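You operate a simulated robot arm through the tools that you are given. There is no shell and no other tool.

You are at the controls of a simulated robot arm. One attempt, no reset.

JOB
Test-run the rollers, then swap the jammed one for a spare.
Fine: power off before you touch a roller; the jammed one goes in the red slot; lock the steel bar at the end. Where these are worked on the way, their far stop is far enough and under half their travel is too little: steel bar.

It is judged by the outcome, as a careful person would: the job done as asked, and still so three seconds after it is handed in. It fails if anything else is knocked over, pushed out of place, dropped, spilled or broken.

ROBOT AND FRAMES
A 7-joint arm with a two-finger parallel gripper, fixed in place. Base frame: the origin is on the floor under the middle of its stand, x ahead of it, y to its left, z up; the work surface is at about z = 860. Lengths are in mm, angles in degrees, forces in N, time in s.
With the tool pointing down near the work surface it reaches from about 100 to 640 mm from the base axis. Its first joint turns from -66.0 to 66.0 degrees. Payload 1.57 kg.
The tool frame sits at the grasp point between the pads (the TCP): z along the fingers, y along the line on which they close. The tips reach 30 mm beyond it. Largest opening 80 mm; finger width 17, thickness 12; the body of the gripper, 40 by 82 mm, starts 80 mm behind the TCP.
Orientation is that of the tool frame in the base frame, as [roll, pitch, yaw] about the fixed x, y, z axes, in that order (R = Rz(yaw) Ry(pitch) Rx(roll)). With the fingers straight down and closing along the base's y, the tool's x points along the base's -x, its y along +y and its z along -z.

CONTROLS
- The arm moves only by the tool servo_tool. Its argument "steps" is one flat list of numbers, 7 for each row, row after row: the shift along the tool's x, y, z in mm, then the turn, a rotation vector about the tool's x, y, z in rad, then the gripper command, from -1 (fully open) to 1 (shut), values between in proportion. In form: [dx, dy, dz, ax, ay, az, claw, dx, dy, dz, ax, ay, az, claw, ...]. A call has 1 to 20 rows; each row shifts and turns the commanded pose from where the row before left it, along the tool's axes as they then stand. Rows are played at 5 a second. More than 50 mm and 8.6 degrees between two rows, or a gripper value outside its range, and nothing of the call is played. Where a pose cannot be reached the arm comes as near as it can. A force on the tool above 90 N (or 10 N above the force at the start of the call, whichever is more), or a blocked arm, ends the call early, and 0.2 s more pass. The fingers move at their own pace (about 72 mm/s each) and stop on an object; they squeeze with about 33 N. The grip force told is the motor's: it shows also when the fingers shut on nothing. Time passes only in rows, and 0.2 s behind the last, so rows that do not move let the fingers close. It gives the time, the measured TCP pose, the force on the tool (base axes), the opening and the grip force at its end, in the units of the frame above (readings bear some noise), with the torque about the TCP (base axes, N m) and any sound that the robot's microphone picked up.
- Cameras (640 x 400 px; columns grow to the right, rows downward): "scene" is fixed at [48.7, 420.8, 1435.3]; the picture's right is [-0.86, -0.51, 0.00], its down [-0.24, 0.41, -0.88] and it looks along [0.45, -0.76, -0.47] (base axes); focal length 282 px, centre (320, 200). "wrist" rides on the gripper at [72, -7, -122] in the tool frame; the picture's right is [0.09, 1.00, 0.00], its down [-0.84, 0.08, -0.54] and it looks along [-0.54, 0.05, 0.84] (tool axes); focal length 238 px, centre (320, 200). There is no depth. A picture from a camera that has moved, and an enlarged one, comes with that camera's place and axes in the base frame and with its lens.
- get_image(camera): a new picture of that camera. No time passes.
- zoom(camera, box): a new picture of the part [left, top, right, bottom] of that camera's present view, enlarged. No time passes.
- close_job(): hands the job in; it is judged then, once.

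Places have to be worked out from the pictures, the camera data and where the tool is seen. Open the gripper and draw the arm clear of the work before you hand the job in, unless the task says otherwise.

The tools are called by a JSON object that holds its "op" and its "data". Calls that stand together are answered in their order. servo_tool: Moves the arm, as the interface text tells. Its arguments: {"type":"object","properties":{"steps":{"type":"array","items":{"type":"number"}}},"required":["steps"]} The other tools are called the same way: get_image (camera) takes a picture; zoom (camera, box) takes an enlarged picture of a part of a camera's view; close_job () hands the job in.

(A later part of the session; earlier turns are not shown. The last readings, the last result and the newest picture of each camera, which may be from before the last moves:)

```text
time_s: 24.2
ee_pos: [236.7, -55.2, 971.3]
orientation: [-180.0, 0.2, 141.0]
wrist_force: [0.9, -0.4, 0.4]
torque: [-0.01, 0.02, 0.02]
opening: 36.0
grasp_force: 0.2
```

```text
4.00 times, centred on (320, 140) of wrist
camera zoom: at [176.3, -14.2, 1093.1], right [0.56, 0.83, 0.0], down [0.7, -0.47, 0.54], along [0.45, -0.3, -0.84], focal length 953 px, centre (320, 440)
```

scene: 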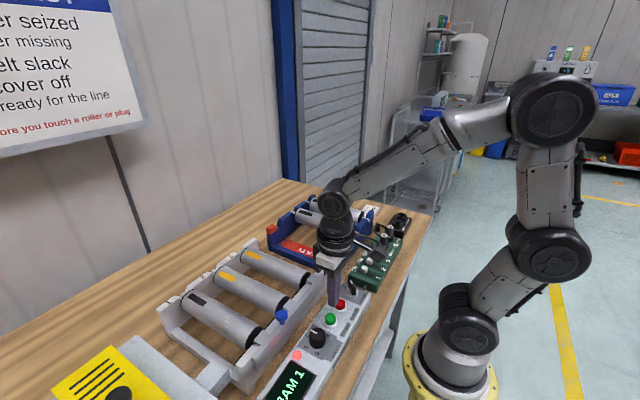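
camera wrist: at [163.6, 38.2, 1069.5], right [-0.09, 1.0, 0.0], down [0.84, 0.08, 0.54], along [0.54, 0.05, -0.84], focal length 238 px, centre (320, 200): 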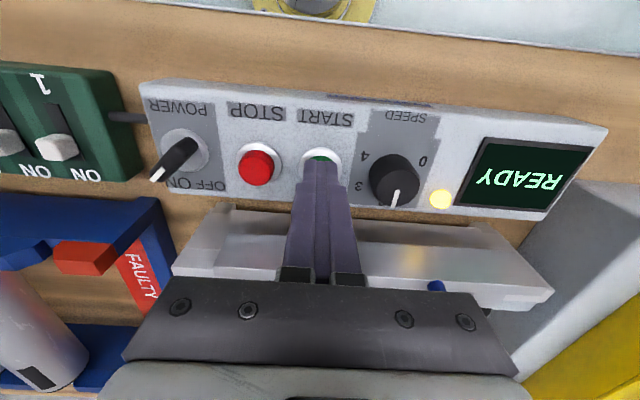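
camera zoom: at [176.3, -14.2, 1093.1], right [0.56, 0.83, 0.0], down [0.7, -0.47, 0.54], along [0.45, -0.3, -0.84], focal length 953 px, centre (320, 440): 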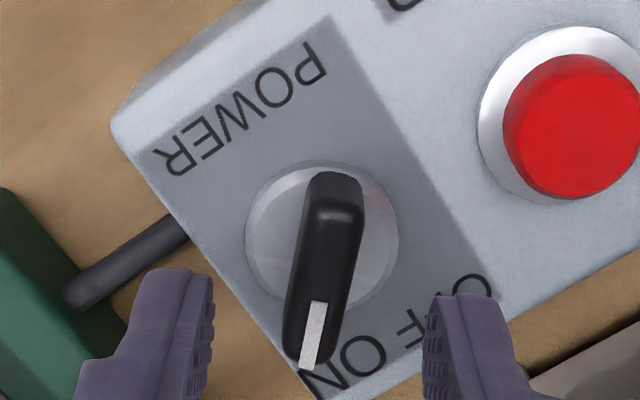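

The knob sits about 8° further round than my tool, so I'll rotate to match and then descend and grip.

{"op": "servo_tool", "data": {"steps": [0, 0, 0, 0, 0, 0.13, 0.1, 0, 0, 15, 0, 0, 0, 0.1, 0, 0, 0, 0, 0, 0, 0.1]}}

{"op": "zoom", "data": {"camera": "wrist", "box": [240, 90, 400, 190]}}

```text
time_s: 25.0
ee_pos: [236.3, -54.8, 954.5]
orientation: [180.0, 0.1, 133.5]
wrist_force: [-0.3, 0.6, -0.7]
torque: [0.01, 0.0, -0.01]
opening: 35.8
grasp_force: 0.1
```

```text
4.00 times, centred on (320, 140) of wrist
camera zoom: at [180.8, -6.5, 1077.5], right [0.66, 0.75, 0.0], down [0.63, -0.55, 0.54], along [0.41, -0.36, -0.84], focal length 953 px, centre (320, 440)
```

zoom: 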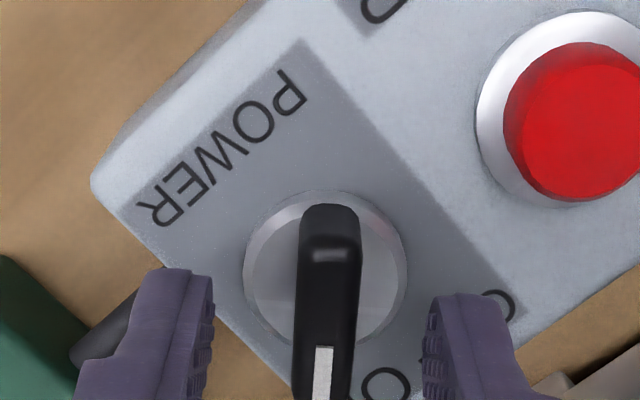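

Aligned. I'll go down, close, and turn counter-clockwise to OFF.

{"op": "servo_tool", "data": {"steps": [0, 0.5, 8, 0, 0, 0, 0.1, 0, 0, 6, 0, 0, 0, 0.1, 0, 0, 0, 0, 0, 0, 0.5, 0, 0, 0, 0, 0, 0, 1, 0, 0, 0, 0, 0, 0, 1, 0, 0, 0, 0, 0, 0, 1, 0, 0, 0, 0, 0, -0.14, 1, 0, 0, 0, 0, 0, -0.14, 1, 0, 0, 0, 0, 0, -0.14, 1, 0, 0, 0, 0, 0, -0.14, 1, 0, 0, 0, 0, 0, -0.14, 1, 0, 0, 0, 0, 0, -0.14, 1, 0, 0, 0, 0, 0, 0, 1]}}

{"op": "get_image", "data": {"camera": "scene"}}

```text
time_s: 27.8
ee_pos: [235.8, -54.5, 943.0]
orientation: [-179.9, -0.2, -178.1]
wrist_force: [-16.6, -4.9, 7.6]
torque: [0.01, 0.35, -0.03]
opening: 11.0
grasp_force: 28.1
```

```text
taken
```

scene: 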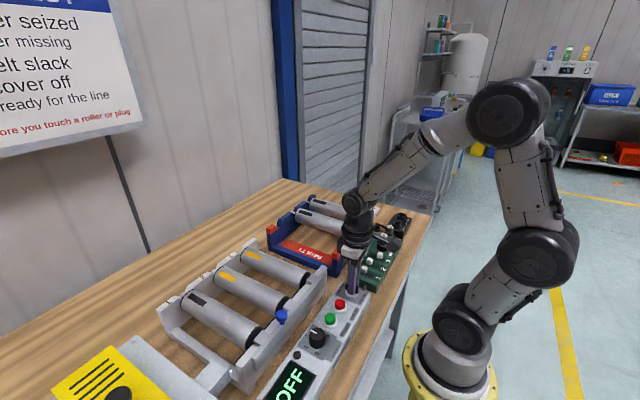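

The display already reads OFF; I'll finish the throw to the OFF stop.

{"op": "servo_tool", "data": {"steps": [0, 0, 0, 0, 0, -0.14, 1, 0, 0, 0, 0, 0, -0.14, 1, 0, 0, 0, 0, 0, -0.14, 1, 0, 0, 0, 0, 0, -0.14, 1, 0, 0, 0, 0, 0, -0.12, 1, 0, 0, 0, 0, 0, 0, 1, 0, 0, 0, 0, 0, 0, 0.1, 0, 0, 0, 0, 0, 0, 0.1, 0, 0, -20, 0, 0, 0, 0.1, 0, 0, -40, 0, 0, 0, 0.1]}}

{"op": "get_image", "data": {"camera": "wrist"}}

{"op": "get_image", "data": {"camera": "scene"}}

```text
time_s: 30.0
ee_pos: [237.2, -52.6, 1002.9]
orientation: [-179.9, 0.1, -139.4]
wrist_force: [0.6, -0.3, 0.0]
torque: [0.0, -0.02, -0.01]
opening: 35.9
grasp_force: 0.1
```

```text
taken
camera wrist: at [186.1, -103.8, 1124.1], right [-0.72, 0.7, 0.0], down [0.58, 0.6, 0.54], along [0.38, 0.39, -0.84], focal length 238 px, centre (320, 200)
```

wrist: 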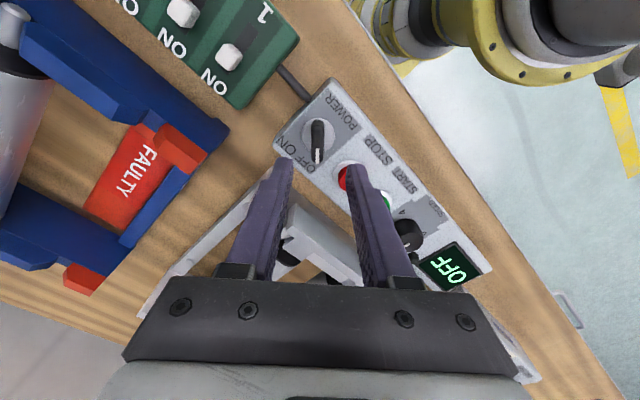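

```text
taken
```

scene: 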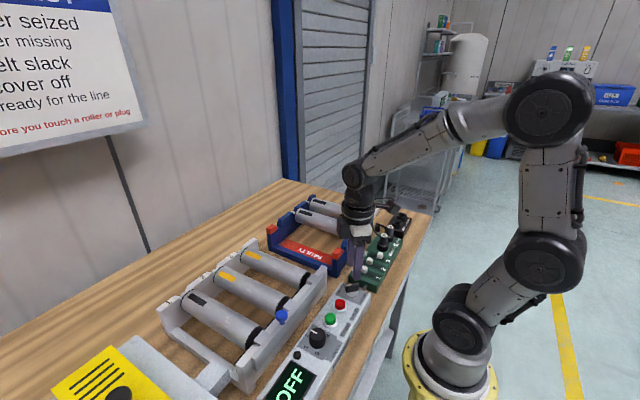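

Power is confirmed OFF. Next I rise, square up, and move over the roller frame to study the steel bar and its blue knob.

{"op": "servo_tool", "data": {"steps": [0, 0, -40, 0, 0, 0.14, -1, 0, 0, -40, 0, 0, 0.14, -1, 0, 0, -40, 0, 0, 0.14, -1, 0, 0, -30, 0, 0, 0.14, -1, 0, 0, 0, 0, 0, 0.14, -1, -30, 35, 0, 0, 0, 0.008, -1, -30, 35, 0, 0, 0, 0, -1, -10, 40, 0, 0, 0, 0, -1, 0, 40, 0, 0, 0, 0, -1, 0, 20, 0, 0, 0, 0, -1]}}

{"op": "get_image", "data": {"camera": "wrist"}}

```text
time_s: 32.2
ee_pos: [305.9, 117.8, 1153.8]
orientation: [-179.9, 0.1, -180.0]
wrist_force: [0.3, 0.4, -0.3]
torque: [0.01, -0.02, 0.06]
opening: 79.9
grasp_force: 0.0
```

```text
taken
camera wrist: at [231.8, 111.2, 1274.7], right [-0.09, 1.0, 0.0], down [0.84, 0.08, 0.54], along [0.54, 0.05, -0.84], focal length 238 px, centre (320, 200)
```

wrist: 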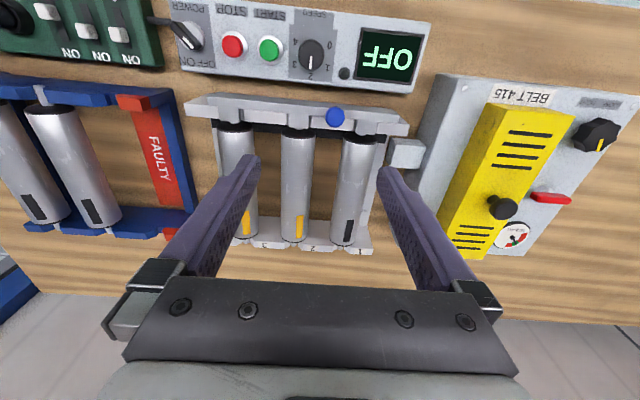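

{"op": "zoom", "data": {"camera": "wrist", "box": [170, 80, 430, 260]}}

{"op": "zoom", "data": {"camera": "wrist", "box": [290, 90, 430, 180]}}

{"op": "zoom", "data": {"camera": "wrist", "box": [180, 80, 320, 170]}}

{"op": "zoom", "data": {"camera": "wrist", "box": [0, 60, 200, 260]}}

{"op": "zoom", "data": {"camera": "scene", "box": [200, 260, 340, 400]}}

```text
2.22 times, centred on (300, 170) of wrist
camera zoom: at [231.8, 111.2, 1274.7], right [-0.09, 1.0, 0.0], down [0.84, 0.08, 0.54], along [0.54, 0.05, -0.84], focal length 530 px, centre (364, 267)
```

zoom: 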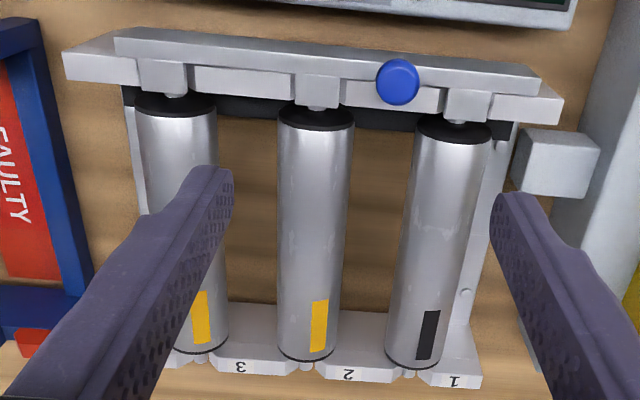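

```text
4.44 times, centred on (360, 135) of wrist
camera zoom: at [231.8, 111.2, 1274.7], right [-0.09, 1.0, 0.0], down [0.84, 0.08, 0.54], along [0.54, 0.05, -0.84], focal length 1059 px, centre (142, 489)
```

zoom: 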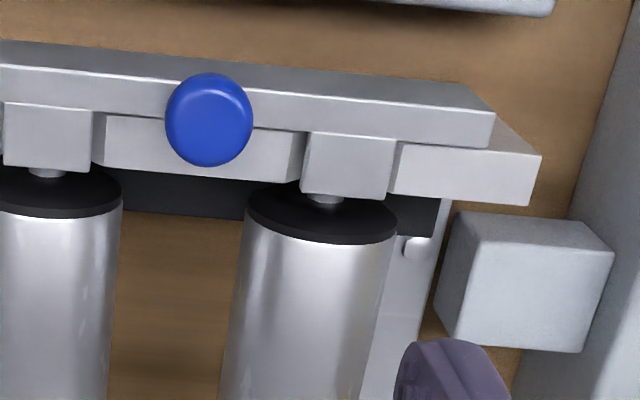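

```text
4.44 times, centred on (250, 125) of wrist
camera zoom: at [231.8, 111.2, 1274.7], right [-0.09, 1.0, 0.0], down [0.84, 0.08, 0.54], along [0.54, 0.05, -0.84], focal length 1059 px, centre (631, 533)
```

zoom: 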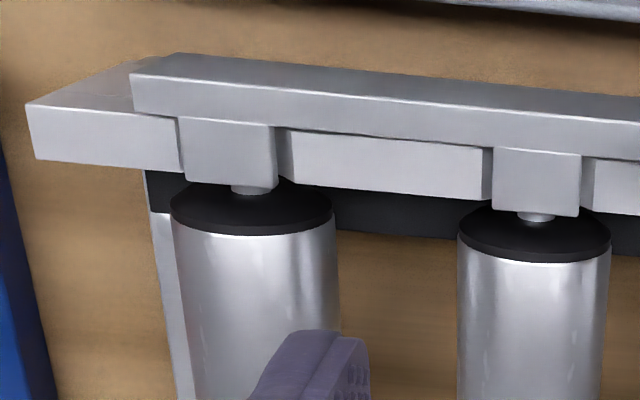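

```text
2.00 times, centred on (100, 160) of wrist
camera zoom: at [231.8, 111.2, 1274.7], right [-0.09, 1.0, 0.0], down [0.84, 0.08, 0.54], along [0.54, 0.05, -0.84], focal length 477 px, centre (760, 280)
```

zoom: 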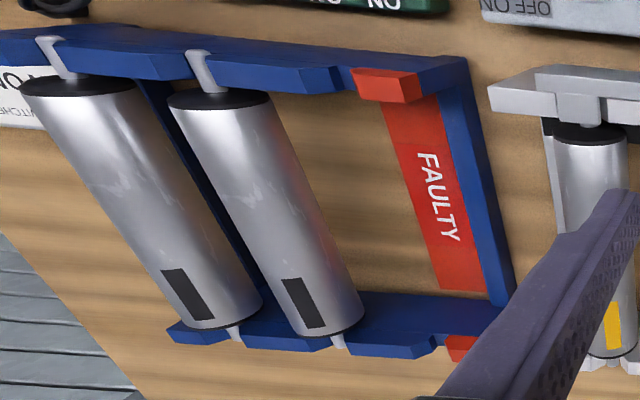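

```text
2.86 times, centred on (270, 330) of scene
camera zoom: at [48.7, 420.8, 1435.3], right [-0.86, -0.51, 0.0], down [-0.24, 0.41, -0.88], along [0.45, -0.76, -0.47], focal length 807 px, centre (463, -171)
```

zoom: 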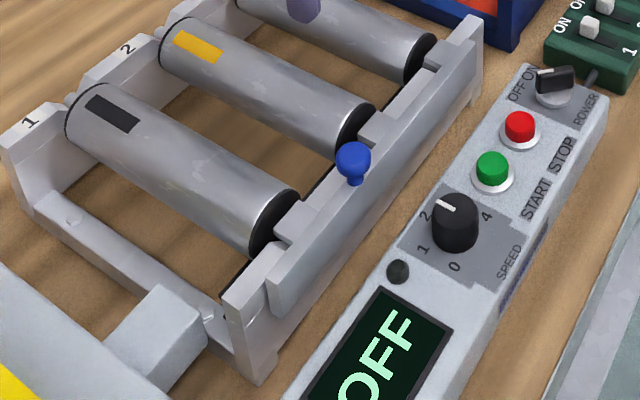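

The steel bar's tabs cover all three shaft slots, and it has more room toward -y. I judge the knob ball to be near (301, 136, 985), so I'll move above it with the fingers part open.

{"op": "servo_tool", "data": {"steps": [5, 18, 30, 0, 0, 0, -0.5, 0, 0, 40, 0, 0, 0, -0.5, 0, 0, 24, 0, 0, 0, -0.5, 0, 0, 0, 0, 0, 0, -0.5]}}

{"op": "get_image", "data": {"camera": "wrist"}}

{"op": "zoom", "data": {"camera": "scene", "box": [220, 240, 360, 340]}}

```text
time_s: 33.2
ee_pos: [302.0, 135.5, 1058.3]
orientation: [-179.8, 0.0, -179.9]
wrist_force: [0.5, 0.0, -0.3]
torque: [-0.04, -0.02, 0.05]
opening: 60.0
grasp_force: 0.0
```

```text
taken
camera wrist: at [227.9, 129.4, 1180.2], right [-0.09, 1.0, 0.0], down [0.84, 0.08, 0.54], along [0.54, 0.05, -0.84], focal length 238 px, centre (320, 200)
```

wrist: 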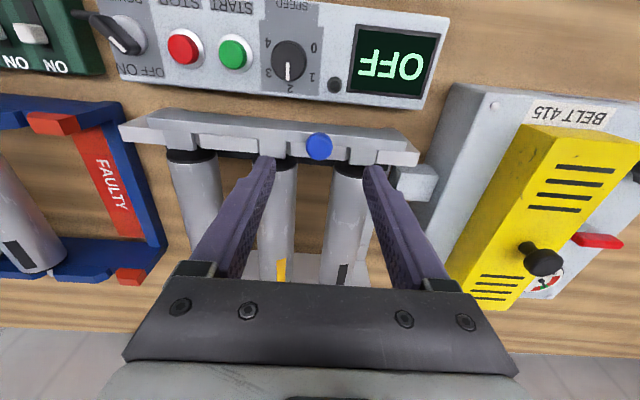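

```text
4.00 times, centred on (290, 290) of scene
camera zoom: at [48.7, 420.8, 1435.3], right [-0.86, -0.51, 0.0], down [-0.24, 0.41, -0.88], along [0.45, -0.76, -0.47], focal length 1130 px, centre (440, -160)
```

zoom: 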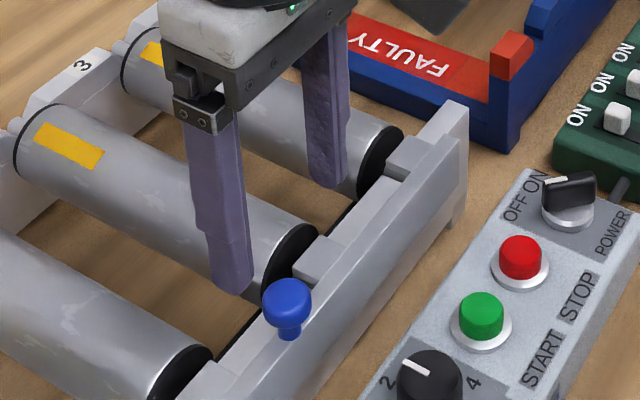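

The ball is centred under the gripper. I'll lower the tips beside it and close.

{"op": "servo_tool", "data": {"steps": [1, -1, 25, 0, 0, 0, -0.5, 0, 0, 20, 0, 0, 0, -0.5, 0, 0, 8, 0, 0, 0, -0.5, 0, 0, 0, 0, 0, 0, 0, 0, 0, 0, 0, 0, 0, 1, 0, 0, 0, 0, 0, 0, 1, 0, 0, 0, 0, 0, 0, 1]}}

{"op": "get_image", "data": {"camera": "wrist"}}

{"op": "zoom", "data": {"camera": "scene", "box": [200, 230, 360, 400]}}

```text
time_s: 34.8
ee_pos: [299.8, 131.4, 1009.0]
orientation: [-179.9, 0.1, -180.0]
wrist_force: [0.5, 3.5, -3.5]
torque: [0.2, -0.18, 0.04]
opening: 21.4
grasp_force: 34.7
```

```text
taken
camera wrist: at [226.2, 126.2, 1129.5], right [-0.09, 1.0, 0.0], down [0.84, 0.08, 0.54], along [0.54, 0.05, -0.84], focal length 238 px, centre (320, 200)
```

wrist: 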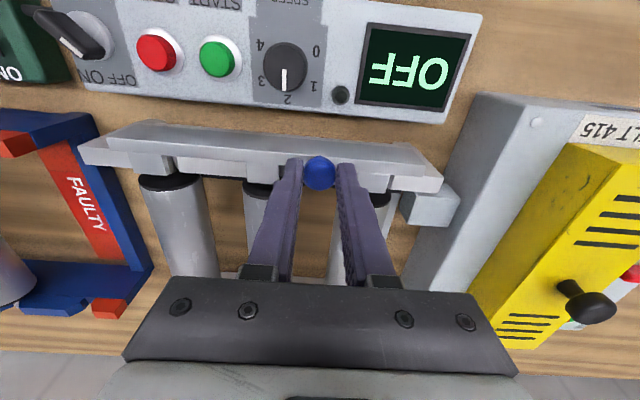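

```text
2.35 times, centred on (280, 315) of scene
camera zoom: at [48.7, 420.9, 1435.3], right [-0.86, -0.51, 0.0], down [-0.24, 0.41, -0.88], along [0.45, -0.76, -0.47], focal length 664 px, centre (414, -71)
```

zoom: 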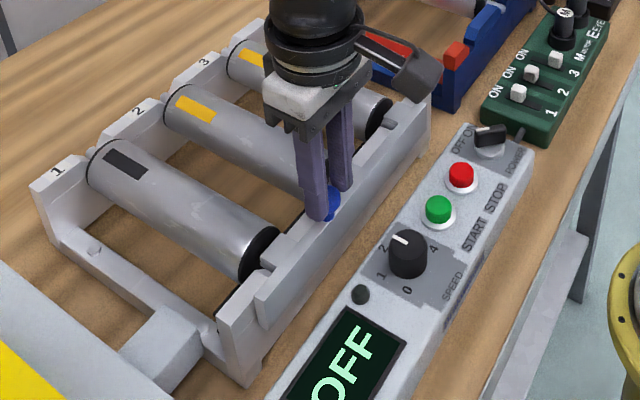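

The knob is gripped (21.4 mm). I'll slide it toward -y in small steps and watch the force for the stop.

{"op": "servo_tool", "data": {"steps": [0, -4, 0, 0, 0, 0, 1, 0, -4, 0, 0, 0, 0, 1, 0, -4, 0, 0, 0, 0, 1]}}

{"op": "get_image", "data": {"camera": "wrist"}}

```text
time_s: 35.6
ee_pos: [299.2, 121.9, 1007.7]
orientation: [-179.9, 0.2, -179.9]
wrist_force: [-10.9, 0.7, 21.5]
torque: [0.02, 1.13, -0.03]
opening: 21.7
grasp_force: 34.9
```

```text
taken
camera wrist: at [226.1, 115.4, 1129.4], right [-0.09, 1.0, 0.0], down [0.84, 0.08, 0.54], along [0.54, 0.05, -0.84], focal length 238 px, centre (320, 200)
```

wrist: 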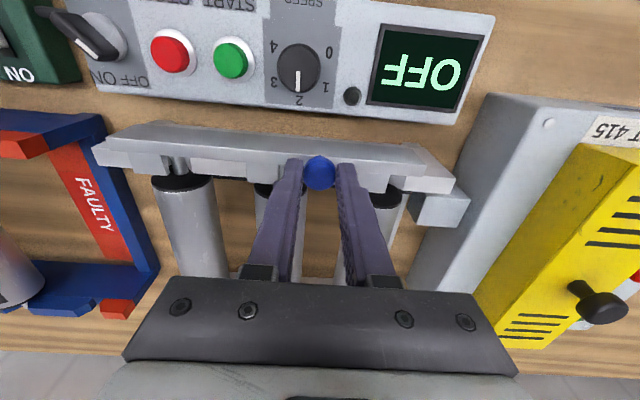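

The bar follows toward -y and the slots are starting to uncover. I'll continue to its far stop.

{"op": "servo_tool", "data": {"steps": [0, -4, -0.5, 0, 0, 0, 1, 0, -4, 0, 0, 0, 0, 1, 0, -4, 0, 0, 0, 0, 1]}}

{"op": "zoom", "data": {"camera": "wrist", "box": [80, 100, 480, 300]}}

```text
time_s: 36.4
ee_pos: [299.0, 109.7, 1006.9]
orientation: [-179.9, 0.0, -180.0]
wrist_force: [-22.2, 2.1, 29.6]
torque: [0.09, 0.3, 0.01]
opening: 21.6
grasp_force: 35.2
```

```text
1.60 times, centred on (280, 200) of wrist
camera zoom: at [226.6, 103.4, 1129.6], right [-0.09, 1.0, 0.0], down [0.84, 0.08, 0.54], along [0.54, 0.05, -0.84], focal length 381 px, centre (384, 200)
```

zoom: 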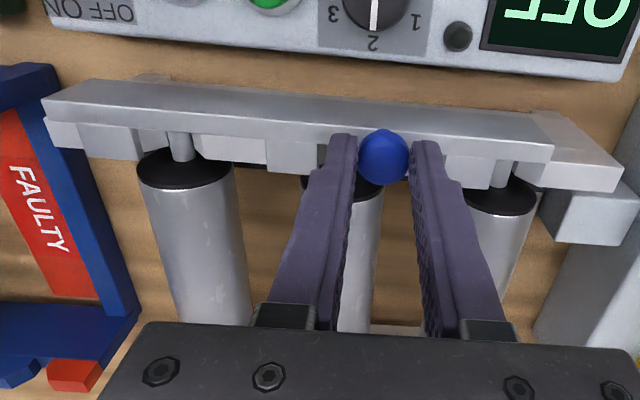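

The tabs are now clear of the shafts. I'll relieve the small x/z load and push on to feel the far stop.

{"op": "servo_tool", "data": {"steps": [1.5, -3, -1, 0, 0, 0, 1, 0, -3, 0, 0, 0, 0, 1, 0, -3, 0, 0, 0, 0, 1]}}

{"op": "zoom", "data": {"camera": "wrist", "box": [80, 100, 480, 300]}}

```text
time_s: 37.2
ee_pos: [298.7, 101.2, 1008.3]
orientation: [180.0, 0.4, -179.9]
wrist_force: [2.9, 5.7, 7.9]
torque: [0.11, 0.06, 0.05]
opening: 21.8
grasp_force: 34.5
```

```text
1.60 times, centred on (280, 200) of wrist
camera zoom: at [225.7, 94.5, 1129.1], right [-0.09, 1.0, 0.0], down [0.83, 0.08, 0.55], along [0.54, 0.05, -0.84], focal length 381 px, centre (384, 200)
```

zoom: 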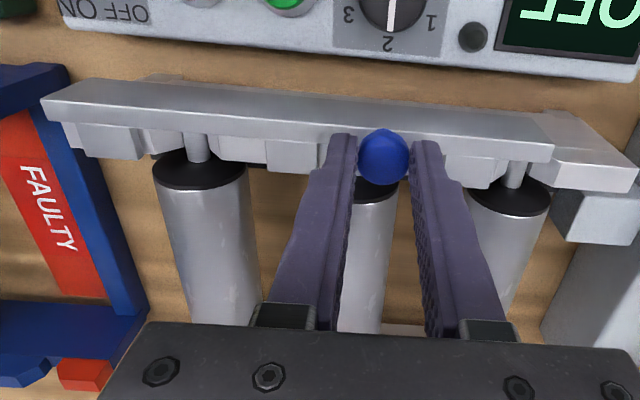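

It's still sliding freely, so I continue toward the stop.

{"op": "servo_tool", "data": {"steps": [0, -3, 0, 0, 0, 0, 1, 0, -3, 0, 0, 0, 0, 1, 0, -3, 0, 0, 0, 0, 1]}}

{"op": "zoom", "data": {"camera": "wrist", "box": [80, 100, 480, 300]}}

```text
time_s: 38.0
ee_pos: [299.4, 100.4, 1007.8]
orientation: [178.9, 0.2, 179.6]
wrist_force: [3.3, 63.1, 0.5]
torque: [1.92, 0.23, 0.35]
opening: 22.1
grasp_force: 34.5
```

```text
1.60 times, centred on (280, 200) of wrist
camera zoom: at [225.8, 91.4, 1129.0], right [-0.09, 1.0, 0.02], down [0.83, 0.06, 0.55], along [0.54, 0.06, -0.84], focal length 381 px, centre (384, 200)
```

zoom: 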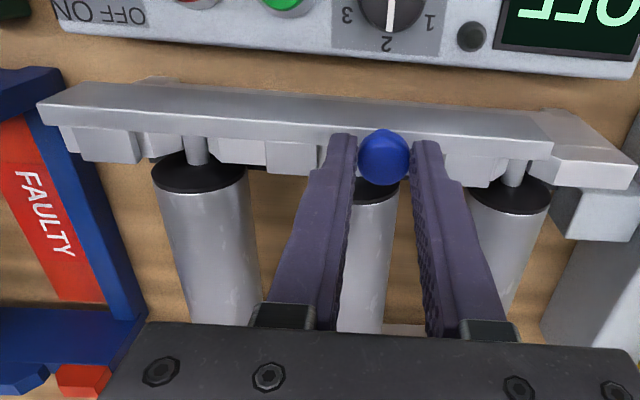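

The bar hit its far stop at y ≈ 100 (63 N), about 34 mm of travel. I'll relax the push, let go, and rise to look at roller 1.

{"op": "servo_tool", "data": {"steps": [0, 4, 0, 0, 0, 0, 1, 0, 4, 0, 0, 0, 0, 1, 0, 0, 0, 0, 0, 0, 0.2, 0, 0, 0, 0, 0, 0, -0.3, 0, 0, -20, 0, 0, 0, -0.5, 0, 0, -40, 0, 0, 0, -0.7, -25, 20, -35, 0, 0, 0, -0.7, -30, 20, -30, 0, 0, 0, -0.7, -30, 20, 0, 0, 0, 0, -0.7, 0, 20, 0, 0, 0, 0, -0.7]}}

{"op": "get_image", "data": {"camera": "wrist"}}

{"op": "get_image", "data": {"camera": "scene"}}

```text
time_s: 40.2
ee_pos: [382.0, 179.0, 1133.2]
orientation: [-179.9, 0.1, -179.9]
wrist_force: [0.0, 0.0, 0.2]
torque: [0.02, 0.03, 0.0]
opening: 68.2
grasp_force: 0.0
```

```text
taken
camera wrist: at [308.9, 174.1, 1254.9], right [-0.09, 1.0, 0.0], down [0.84, 0.08, 0.54], along [0.54, 0.05, -0.84], focal length 238 px, centre (320, 200)
```

wrist: 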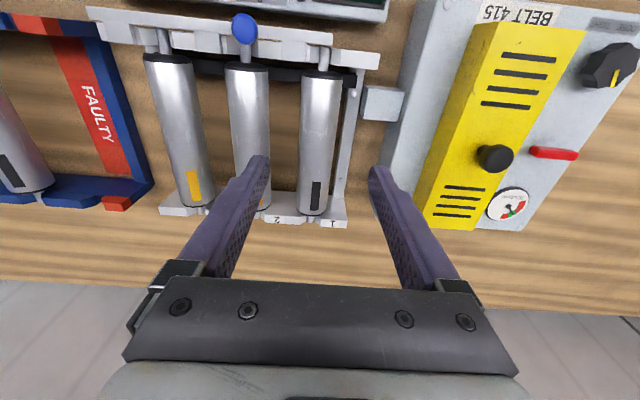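

```text
taken
```

scene: 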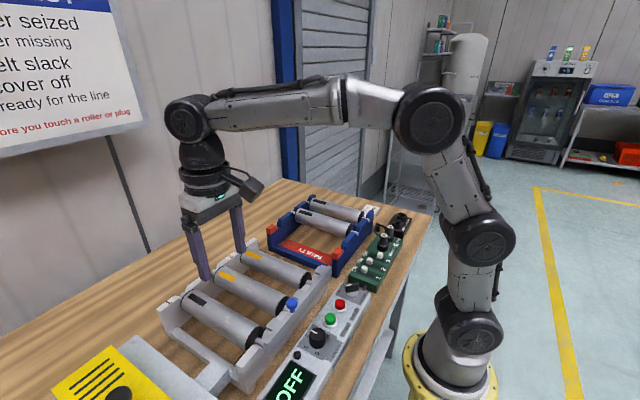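

{"op": "zoom", "data": {"camera": "wrist", "box": [80, 0, 400, 230]}}

{"op": "zoom", "data": {"camera": "wrist", "box": [260, 20, 400, 120]}}

{"op": "zoom", "data": {"camera": "wrist", "box": [260, 150, 400, 240]}}

{"op": "zoom", "data": {"camera": "scene", "box": [150, 220, 350, 400]}}

{"op": "zoom", "data": {"camera": "scene", "box": [260, 185, 390, 285]}}

```text
1.74 times, centred on (240, 115) of wrist
camera zoom: at [308.9, 174.1, 1254.9], right [-0.09, 1.0, 0.0], down [0.84, 0.08, 0.54], along [0.54, 0.05, -0.84], focal length 414 px, centre (459, 348)
```

zoom: 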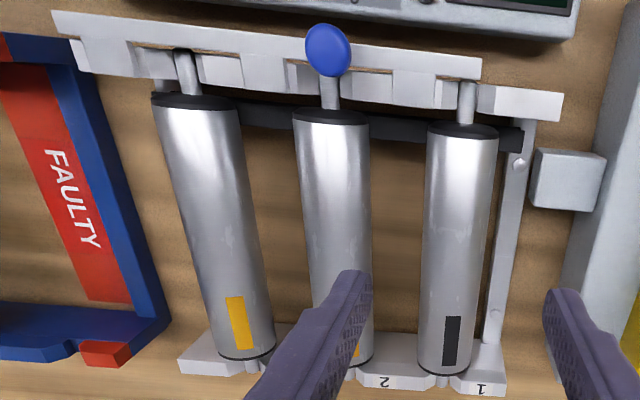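

```text
4.00 times, centred on (330, 70) of wrist
camera zoom: at [308.9, 174.1, 1254.9], right [-0.09, 1.0, 0.0], down [0.84, 0.08, 0.54], along [0.54, 0.05, -0.84], focal length 953 px, centre (280, 720)
```

zoom: 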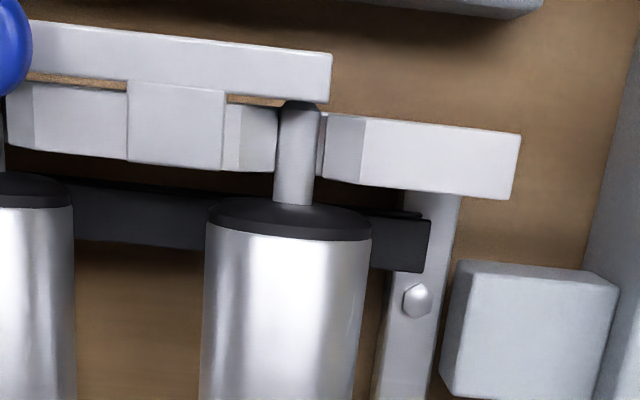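

```text
4.44 times, centred on (330, 195) of wrist
camera zoom: at [308.9, 174.1, 1254.9], right [-0.09, 1.0, 0.0], down [0.84, 0.08, 0.54], along [0.54, 0.05, -0.84], focal length 1059 px, centre (276, 222)
```

zoom: 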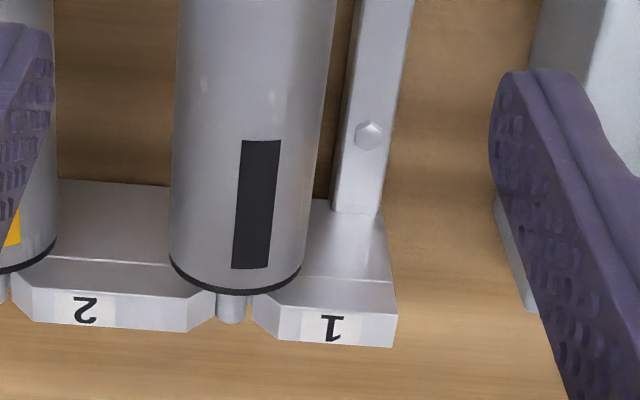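

```text
2.22 times, centred on (250, 310) of scene
camera zoom: at [48.7, 420.7, 1435.3], right [-0.86, -0.51, 0.0], down [-0.24, 0.41, -0.88], along [0.45, -0.76, -0.47], focal length 628 px, centre (476, -44)
```

zoom: 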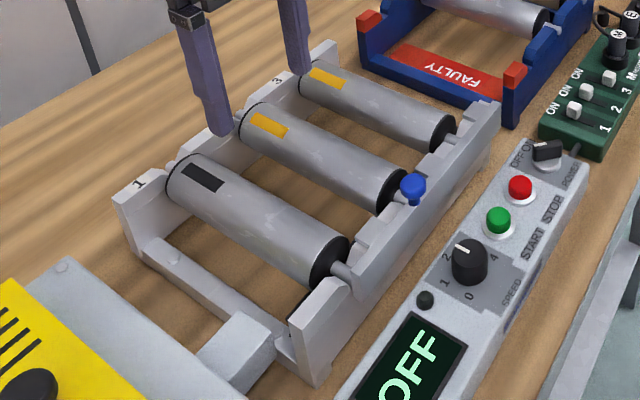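

```text
4.00 times, centred on (325, 235) of scene
camera zoom: at [48.7, 420.7, 1435.3], right [-0.86, -0.51, 0.0], down [-0.24, 0.41, -0.88], along [0.45, -0.76, -0.47], focal length 1130 px, centre (300, 60)
```

zoom: 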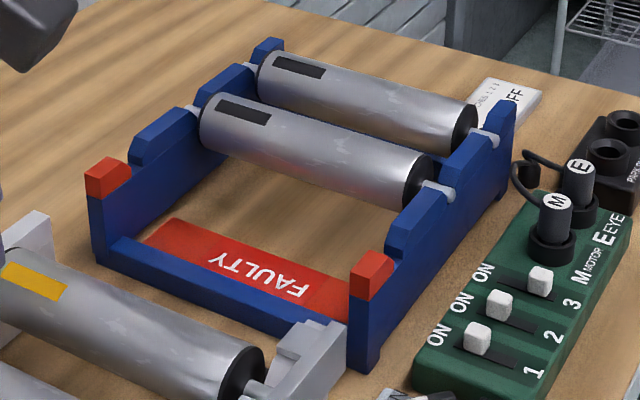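

Roller 1's axis is at y ≈ 180, z ≈ 945, with its middle near x ≈ 427 and a diameter of about 45 mm. I'll move over its middle and come part way down to verify.

{"op": "servo_tool", "data": {"steps": [-23, -0.7, 30, 0, 0, 0, -0.7, -22, -0.7, 30, 0, 0, 0, -0.7, 0, 0, 35, 0, 0, 0, -0.7, 0, 0, 0, 0, 0, 0, -0.7]}}

{"op": "get_image", "data": {"camera": "wrist"}}

{"op": "zoom", "data": {"camera": "scene", "box": [130, 200, 350, 370]}}

```text
time_s: 41.2
ee_pos: [429.4, 177.0, 1036.9]
orientation: [-179.9, 0.1, -180.0]
wrist_force: [0.1, -0.2, 0.0]
torque: [0.01, 0.0, 0.02]
opening: 68.0
grasp_force: 0.0
```

```text
taken
camera wrist: at [356.4, 171.5, 1158.6], right [-0.09, 1.0, 0.0], down [0.84, 0.08, 0.54], along [0.54, 0.05, -0.84], focal length 238 px, centre (320, 200)
```

wrist: 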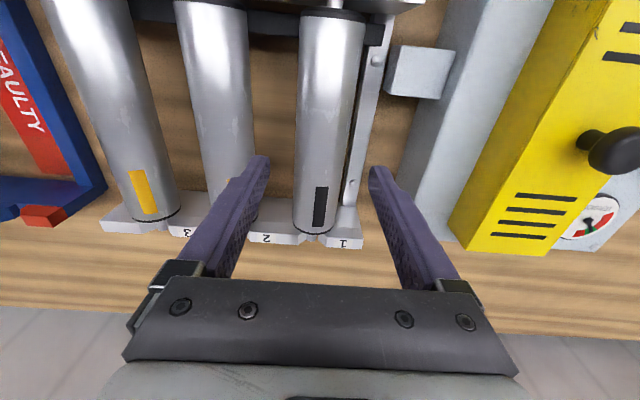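

```text
2.35 times, centred on (240, 285) of scene
camera zoom: at [48.7, 420.8, 1435.3], right [-0.86, -0.51, 0.0], down [-0.24, 0.41, -0.88], along [0.45, -0.76, -0.47], focal length 664 px, centre (508, 0)
```

zoom: 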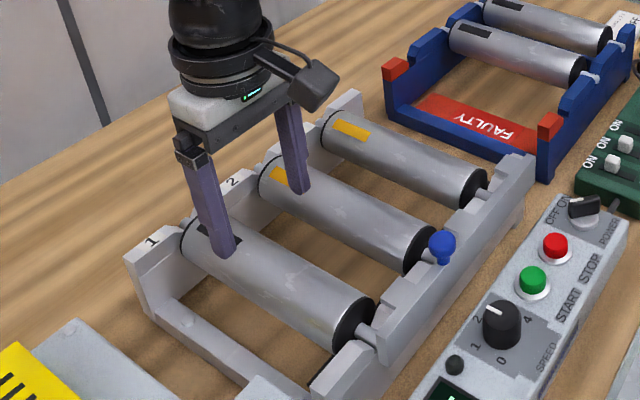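

{"op": "zoom", "data": {"camera": "wrist", "box": [230, 0, 430, 125]}}

{"op": "zoom", "data": {"camera": "wrist", "box": [230, 125, 430, 250]}}

```text
3.20 times, centred on (330, 62) of wrist
camera zoom: at [356.4, 171.5, 1158.6], right [-0.09, 1.0, 0.0], down [0.84, 0.08, 0.54], along [0.54, 0.05, -0.84], focal length 763 px, centre (288, 640)
```

zoom: 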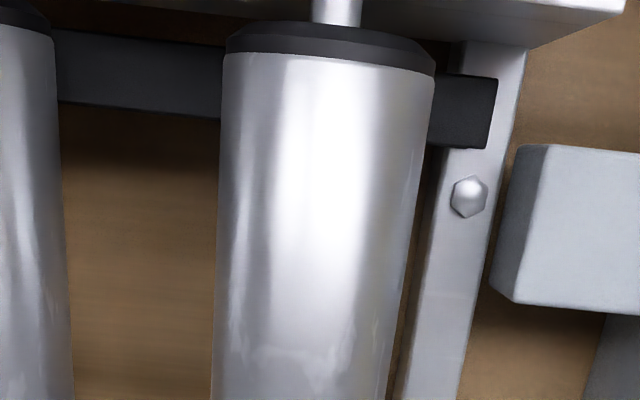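

```text
3.20 times, centred on (330, 188) of wrist
camera zoom: at [356.4, 171.5, 1158.6], right [-0.09, 1.0, 0.0], down [0.84, 0.08, 0.54], along [0.54, 0.05, -0.84], focal length 763 px, centre (288, 240)
```

zoom: 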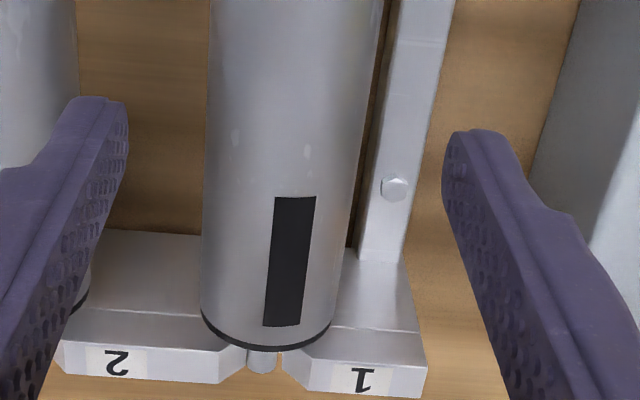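

The gripper is centred over roller 1. I'll descend to axis height and close on it.

{"op": "servo_tool", "data": {"steps": [0, 0.8, 30, 0, 0, 0, -0.7, 0, 0, 30, 0, 0, 0, -0.7, 0, 0, 20, 0, 0, 0, -0.7, 0, 0, 10, 0, 0, 0, -0.7, 0, 0, 0, 0, 0, 0, -0.7]}}

{"op": "get_image", "data": {"camera": "wrist"}}

{"op": "zoom", "data": {"camera": "scene", "box": [130, 200, 350, 370]}}

```text
time_s: 42.4
ee_pos: [427.8, 177.5, 945.6]
orientation: [-179.8, 0.2, 180.0]
wrist_force: [-0.2, 0.2, 0.1]
torque: [-0.01, 0.02, -0.02]
opening: 68.1
grasp_force: 0.0
```

```text
taken
camera wrist: at [355.0, 171.8, 1068.0], right [-0.09, 1.0, 0.0], down [0.84, 0.08, 0.54], along [0.54, 0.05, -0.84], focal length 238 px, centre (320, 200)
```

wrist: 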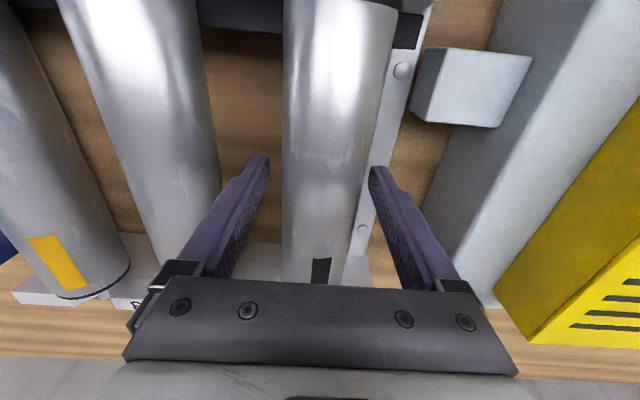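

```text
2.35 times, centred on (240, 285) of scene
camera zoom: at [48.7, 420.8, 1435.3], right [-0.86, -0.51, 0.0], down [-0.24, 0.41, -0.88], along [0.45, -0.76, -0.47], focal length 664 px, centre (508, 0)
```

zoom: 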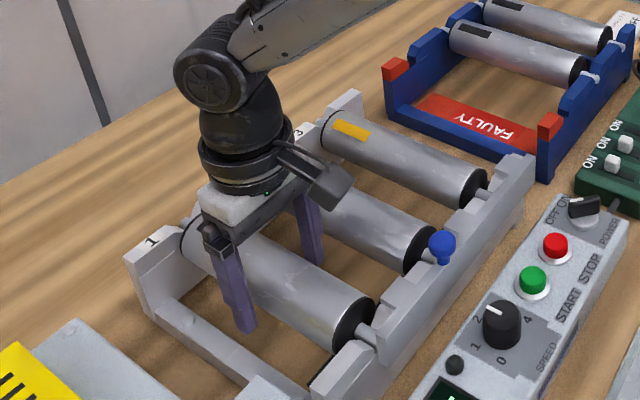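

The fingers straddle roller 1 cleanly. Closing now.

{"op": "servo_tool", "data": {"steps": [0, 0, 0, 0, 0, 0, 0.2, 0, 0, 0, 0, 0, 0, 1, 0, 0, 0, 0, 0, 0, 1, 0, 0, 0, 0, 0, 0, 1]}}

{"op": "get_image", "data": {"camera": "wrist"}}

```text
time_s: 43.4
ee_pos: [428.3, 179.1, 946.9]
orientation: [-179.9, 0.0, -179.9]
wrist_force: [0.4, 12.2, 0.6]
torque: [0.16, -0.11, -0.07]
opening: 49.4
grasp_force: 33.3
```

```text
taken
camera wrist: at [355.0, 172.7, 1068.2], right [-0.09, 1.0, 0.0], down [0.84, 0.08, 0.54], along [0.54, 0.05, -0.84], focal length 238 px, centre (320, 200)
```

wrist: 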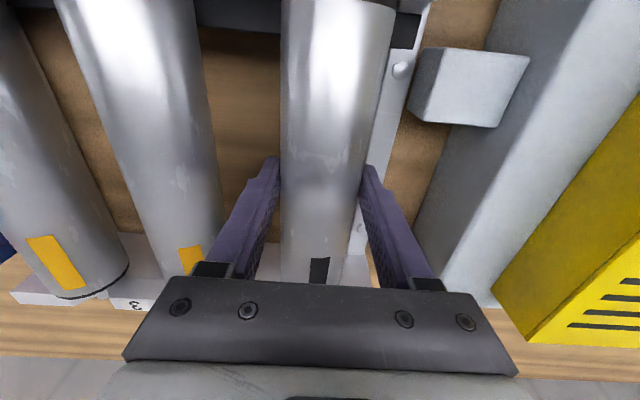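

Roller 1 is gripped (49.4 mm). I'll lift straight up slowly and check the load.

{"op": "servo_tool", "data": {"steps": [0, 0, -4, 0, 0, 0, 1, 0, 0, -6, 0, 0, 0, 1, 0, 0, -10, 0, 0, 0, 1, 0, 0, 0, 0, 0, 0, 1]}}

{"op": "get_image", "data": {"camera": "wrist"}}

{"op": "zoom", "data": {"camera": "scene", "box": [130, 200, 350, 370]}}

```text
time_s: 44.4
ee_pos: [429.4, 178.3, 967.9]
orientation: [179.9, 0.1, -179.9]
wrist_force: [-2.5, 10.0, -0.4]
torque: [0.34, -0.19, -0.55]
opening: 48.9
grasp_force: 33.2
```

```text
taken
camera wrist: at [355.5, 172.7, 1089.3], right [-0.09, 1.0, 0.0], down [0.84, 0.08, 0.54], along [0.54, 0.05, -0.84], focal length 238 px, centre (320, 200)
```

wrist: 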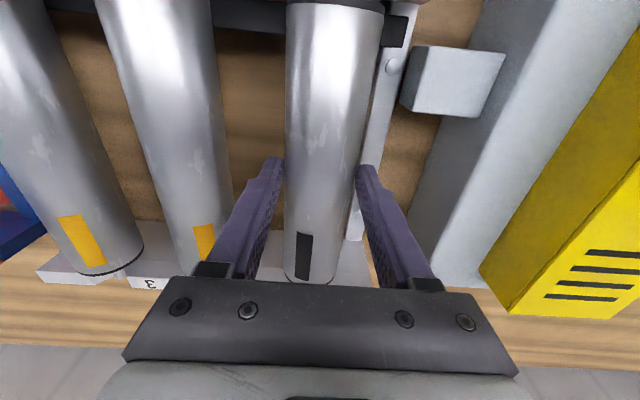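

```text
2.35 times, centred on (240, 285) of scene
camera zoom: at [48.6, 421.0, 1435.3], right [-0.86, -0.51, 0.0], down [-0.24, 0.41, -0.88], along [0.45, -0.76, -0.47], focal length 664 px, centre (508, 0)
```

zoom: 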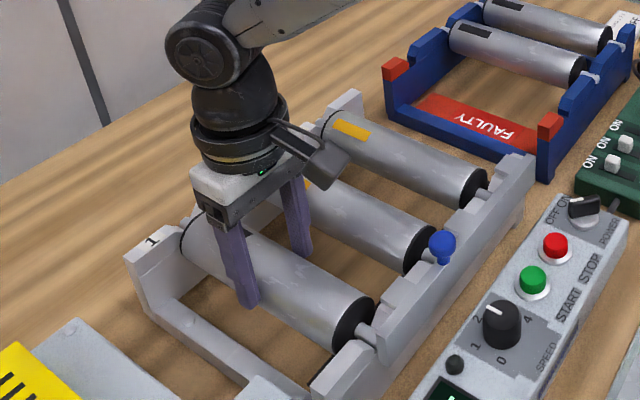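

The fingers slid up and the roller stayed seated; only its mark rotated. I'll look closely at both shaft ends and the bar before trying again.

{"op": "zoom", "data": {"camera": "scene", "box": [230, 290, 330, 370]}}

{"op": "zoom", "data": {"camera": "scene", "box": [150, 270, 230, 330]}}

{"op": "zoom", "data": {"camera": "wrist", "box": [220, 0, 420, 125]}}

{"op": "zoom", "data": {"camera": "wrist", "box": [200, 140, 420, 300]}}

```text
5.00 times, centred on (280, 330) of scene
camera zoom: at [48.6, 421.0, 1435.3], right [-0.86, -0.51, 0.0], down [-0.24, 0.41, -0.88], along [0.45, -0.76, -0.47], focal length 1412 px, centre (520, -450)
```

zoom: 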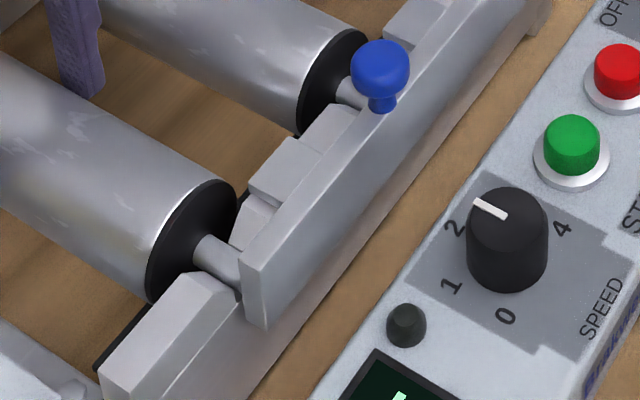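

```text
6.67 times, centred on (190, 300) of scene
camera zoom: at [48.6, 421.0, 1435.3], right [-0.86, -0.51, 0.0], down [-0.24, 0.41, -0.88], along [0.45, -0.76, -0.47], focal length 1883 px, centre (1187, -467)
```

zoom: 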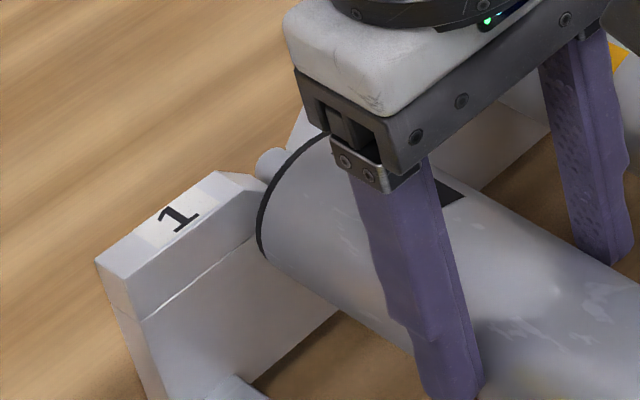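

```text
3.20 times, centred on (320, 62) of wrist
camera zoom: at [355.5, 172.7, 1089.3], right [-0.09, 1.0, 0.0], down [0.84, 0.08, 0.54], along [0.54, 0.05, -0.84], focal length 763 px, centre (320, 640)
```

zoom: 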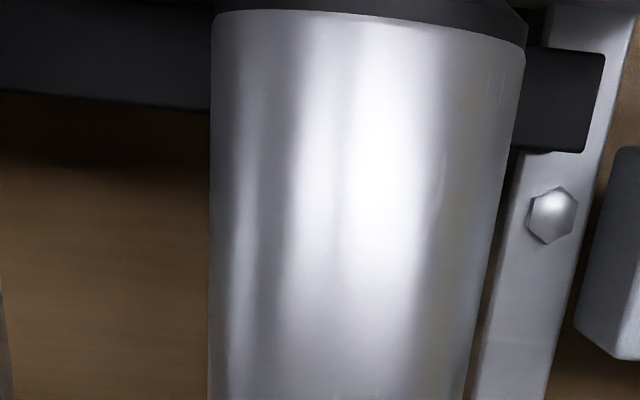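

```text
2.50 times, centred on (310, 220) of wrist
camera zoom: at [355.5, 172.7, 1089.3], right [-0.09, 1.0, 0.0], down [0.84, 0.08, 0.54], along [0.54, 0.05, -0.84], focal length 596 px, centre (345, 150)
```

zoom: 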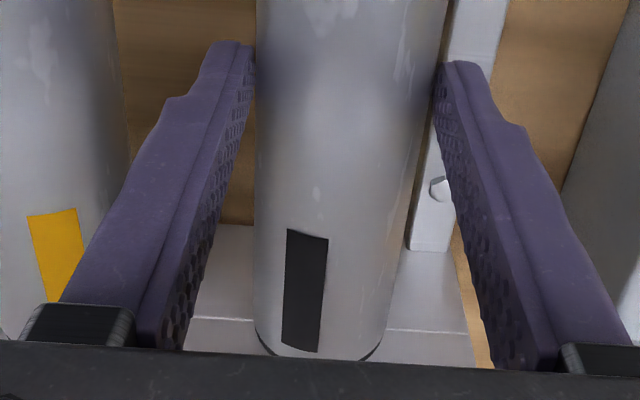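

The slots look open at both ends, so this looks like slip with an off-centre grip. I'll reopen, go lower, re-grip with the lateral load balanced, and lift in small steps while reading the force.

{"op": "servo_tool", "data": {"steps": [0, 0, 0, 0, 0, 0, -0.5, 0, 0, 15, 0, 0, 0, -0.6, 0, 1, 15, 0, 0, 0, -0.6, 0, 0, 0, 0, 0, 0, 0, 0, 0, 0, 0, 0, 0, 1, 0, 0, 0, 0, 0, 0, 1, 0, 0, 0, 0, 0, 0, 1]}}

{"op": "servo_tool", "data": {"steps": [0, 0, -1, 0, 0, 0, 1, 0, 0, -1, 0, 0, 0, 1]}}

{"op": "servo_tool", "data": {"steps": [0, 0, -1, 0, 0, 0, 1, 0, 0, -1, 0, 0, 0, 1]}}

{"op": "zoom", "data": {"camera": "scene", "box": [150, 220, 330, 370]}}

```text
time_s: 46.0
ee_pos: [427.3, 178.5, 937.2]
orientation: [-179.9, 0.1, 180.0]
wrist_force: [-0.9, -1.6, -0.2]
torque: [-0.02, 0.14, 0.02]
opening: 49.3
grasp_force: 33.0
```

```text
time_s: 46.6
ee_pos: [429.7, 179.6, 937.9]
orientation: [-179.9, 0.0, -180.0]
wrist_force: [-0.4, -0.8, 0.2]
torque: [0.03, 0.0, -0.01]
opening: 49.7
grasp_force: 33.3
```

```text
time_s: 47.2
ee_pos: [429.6, 178.7, 941.8]
orientation: [-179.9, 0.1, -179.9]
wrist_force: [0.1, 0.0, -3.5]
torque: [0.06, 0.03, -0.05]
opening: 49.7
grasp_force: 32.3
```

```text
2.67 times, centred on (240, 295) of scene
camera zoom: at [48.7, 420.8, 1435.3], right [-0.86, -0.51, 0.0], down [-0.24, 0.41, -0.88], along [0.45, -0.76, -0.47], focal length 753 px, centre (533, -53)
```

zoom: 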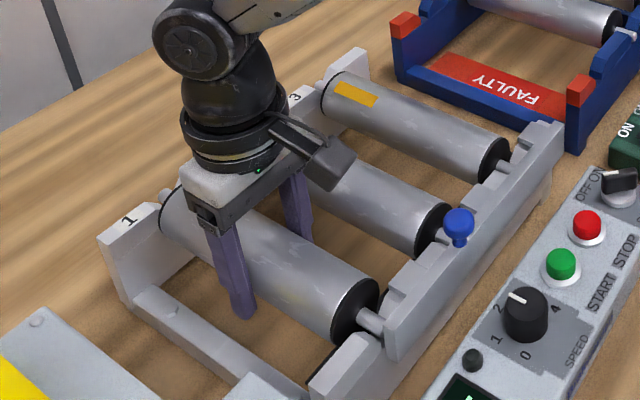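

A small downward load (-3.5 N) shows up and the shaft looks slightly raised. I'll continue gently.

{"op": "servo_tool", "data": {"steps": [0, 0, -2, 0, 0, 0, 1, 0, 0, -2, 0, 0, 0, 1, 0, 0, -2, 0, 0, 0, 1]}}

{"op": "zoom", "data": {"camera": "scene", "box": [150, 220, 330, 370]}}

{"op": "get_image", "data": {"camera": "wrist"}}

```text
time_s: 48.0
ee_pos: [428.5, 178.8, 946.7]
orientation: [-179.9, 0.1, -180.0]
wrist_force: [-0.1, 0.2, -3.9]
torque: [0.03, 0.03, 0.03]
opening: 49.4
grasp_force: 33.0
```

```text
2.67 times, centred on (240, 295) of scene
camera zoom: at [48.7, 420.8, 1435.3], right [-0.86, -0.51, 0.0], down [-0.24, 0.41, -0.88], along [0.45, -0.76, -0.47], focal length 753 px, centre (533, -53)
```

zoom: 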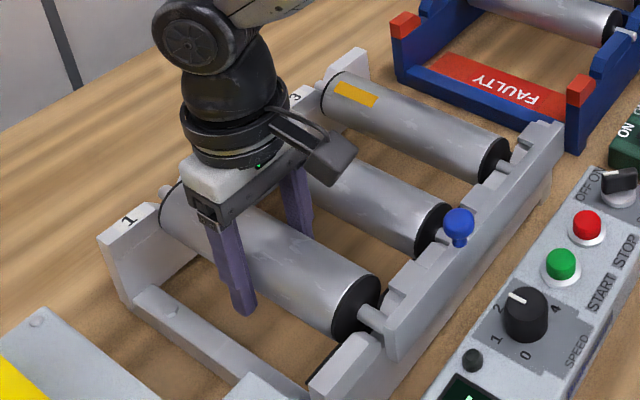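

```text
taken
camera wrist: at [355.4, 172.7, 1068.4], right [-0.09, 1.0, 0.0], down [0.84, 0.08, 0.54], along [0.54, 0.05, -0.84], focal length 238 px, centre (320, 200)
```

wrist: 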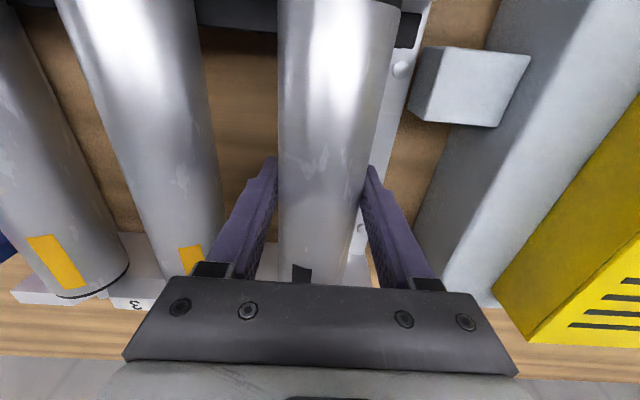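

It's rising with the gripper at about 4 N, i.e. a light roller. I'll keep lifting at a moderate pace until it's well clear.

{"op": "servo_tool", "data": {"steps": [0, 0, -4, 0, 0, 0, 1, 0, 0, -5, 0, 0, 0, 1, 0, 0, -6, 0, 0, 0, 1, 0, 0, -8, 0, 0, 0, 1, 0, 0, -10, 0, 0, 0, 1, 0, 0, -12, 0, 0, 0, 1, 0, 0, -15, 0, 0, 0, 1, 0, 0, -15, 0, 0, 0, 1, 0, 0, -15, 0, 0, 0, 1, 0, 0, -15, 0, 0, 0, 1, 0, 0, -10, 0, 0, 0, 1]}}

{"op": "get_image", "data": {"camera": "scene"}}

{"op": "get_image", "data": {"camera": "wrist"}}

```text
time_s: 50.4
ee_pos: [429.0, 179.7, 1062.3]
orientation: [-180.0, 0.1, 180.0]
wrist_force: [0.5, -0.4, -4.3]
torque: [-0.05, 0.05, 0.0]
opening: 49.6
grasp_force: 33.4
```

```text
taken
```

scene: 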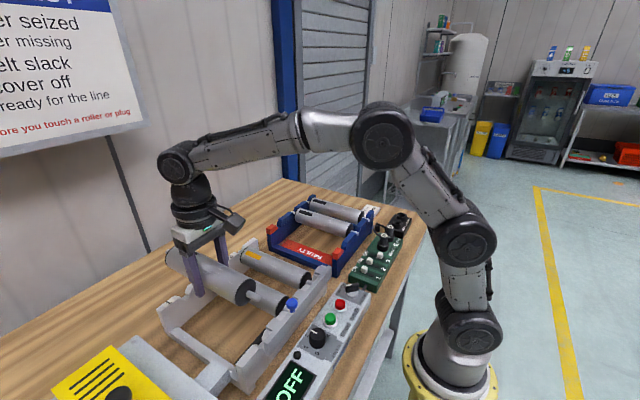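

```text
taken
camera wrist: at [356.2, 173.4, 1184.0], right [-0.09, 1.0, 0.0], down [0.84, 0.08, 0.54], along [0.54, 0.05, -0.84], focal length 238 px, centre (320, 200)
```

wrist: 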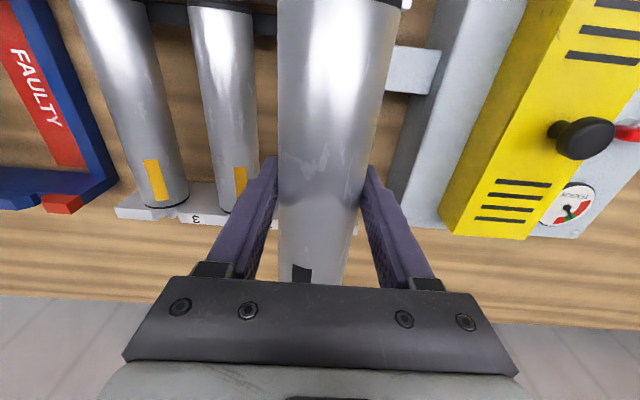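

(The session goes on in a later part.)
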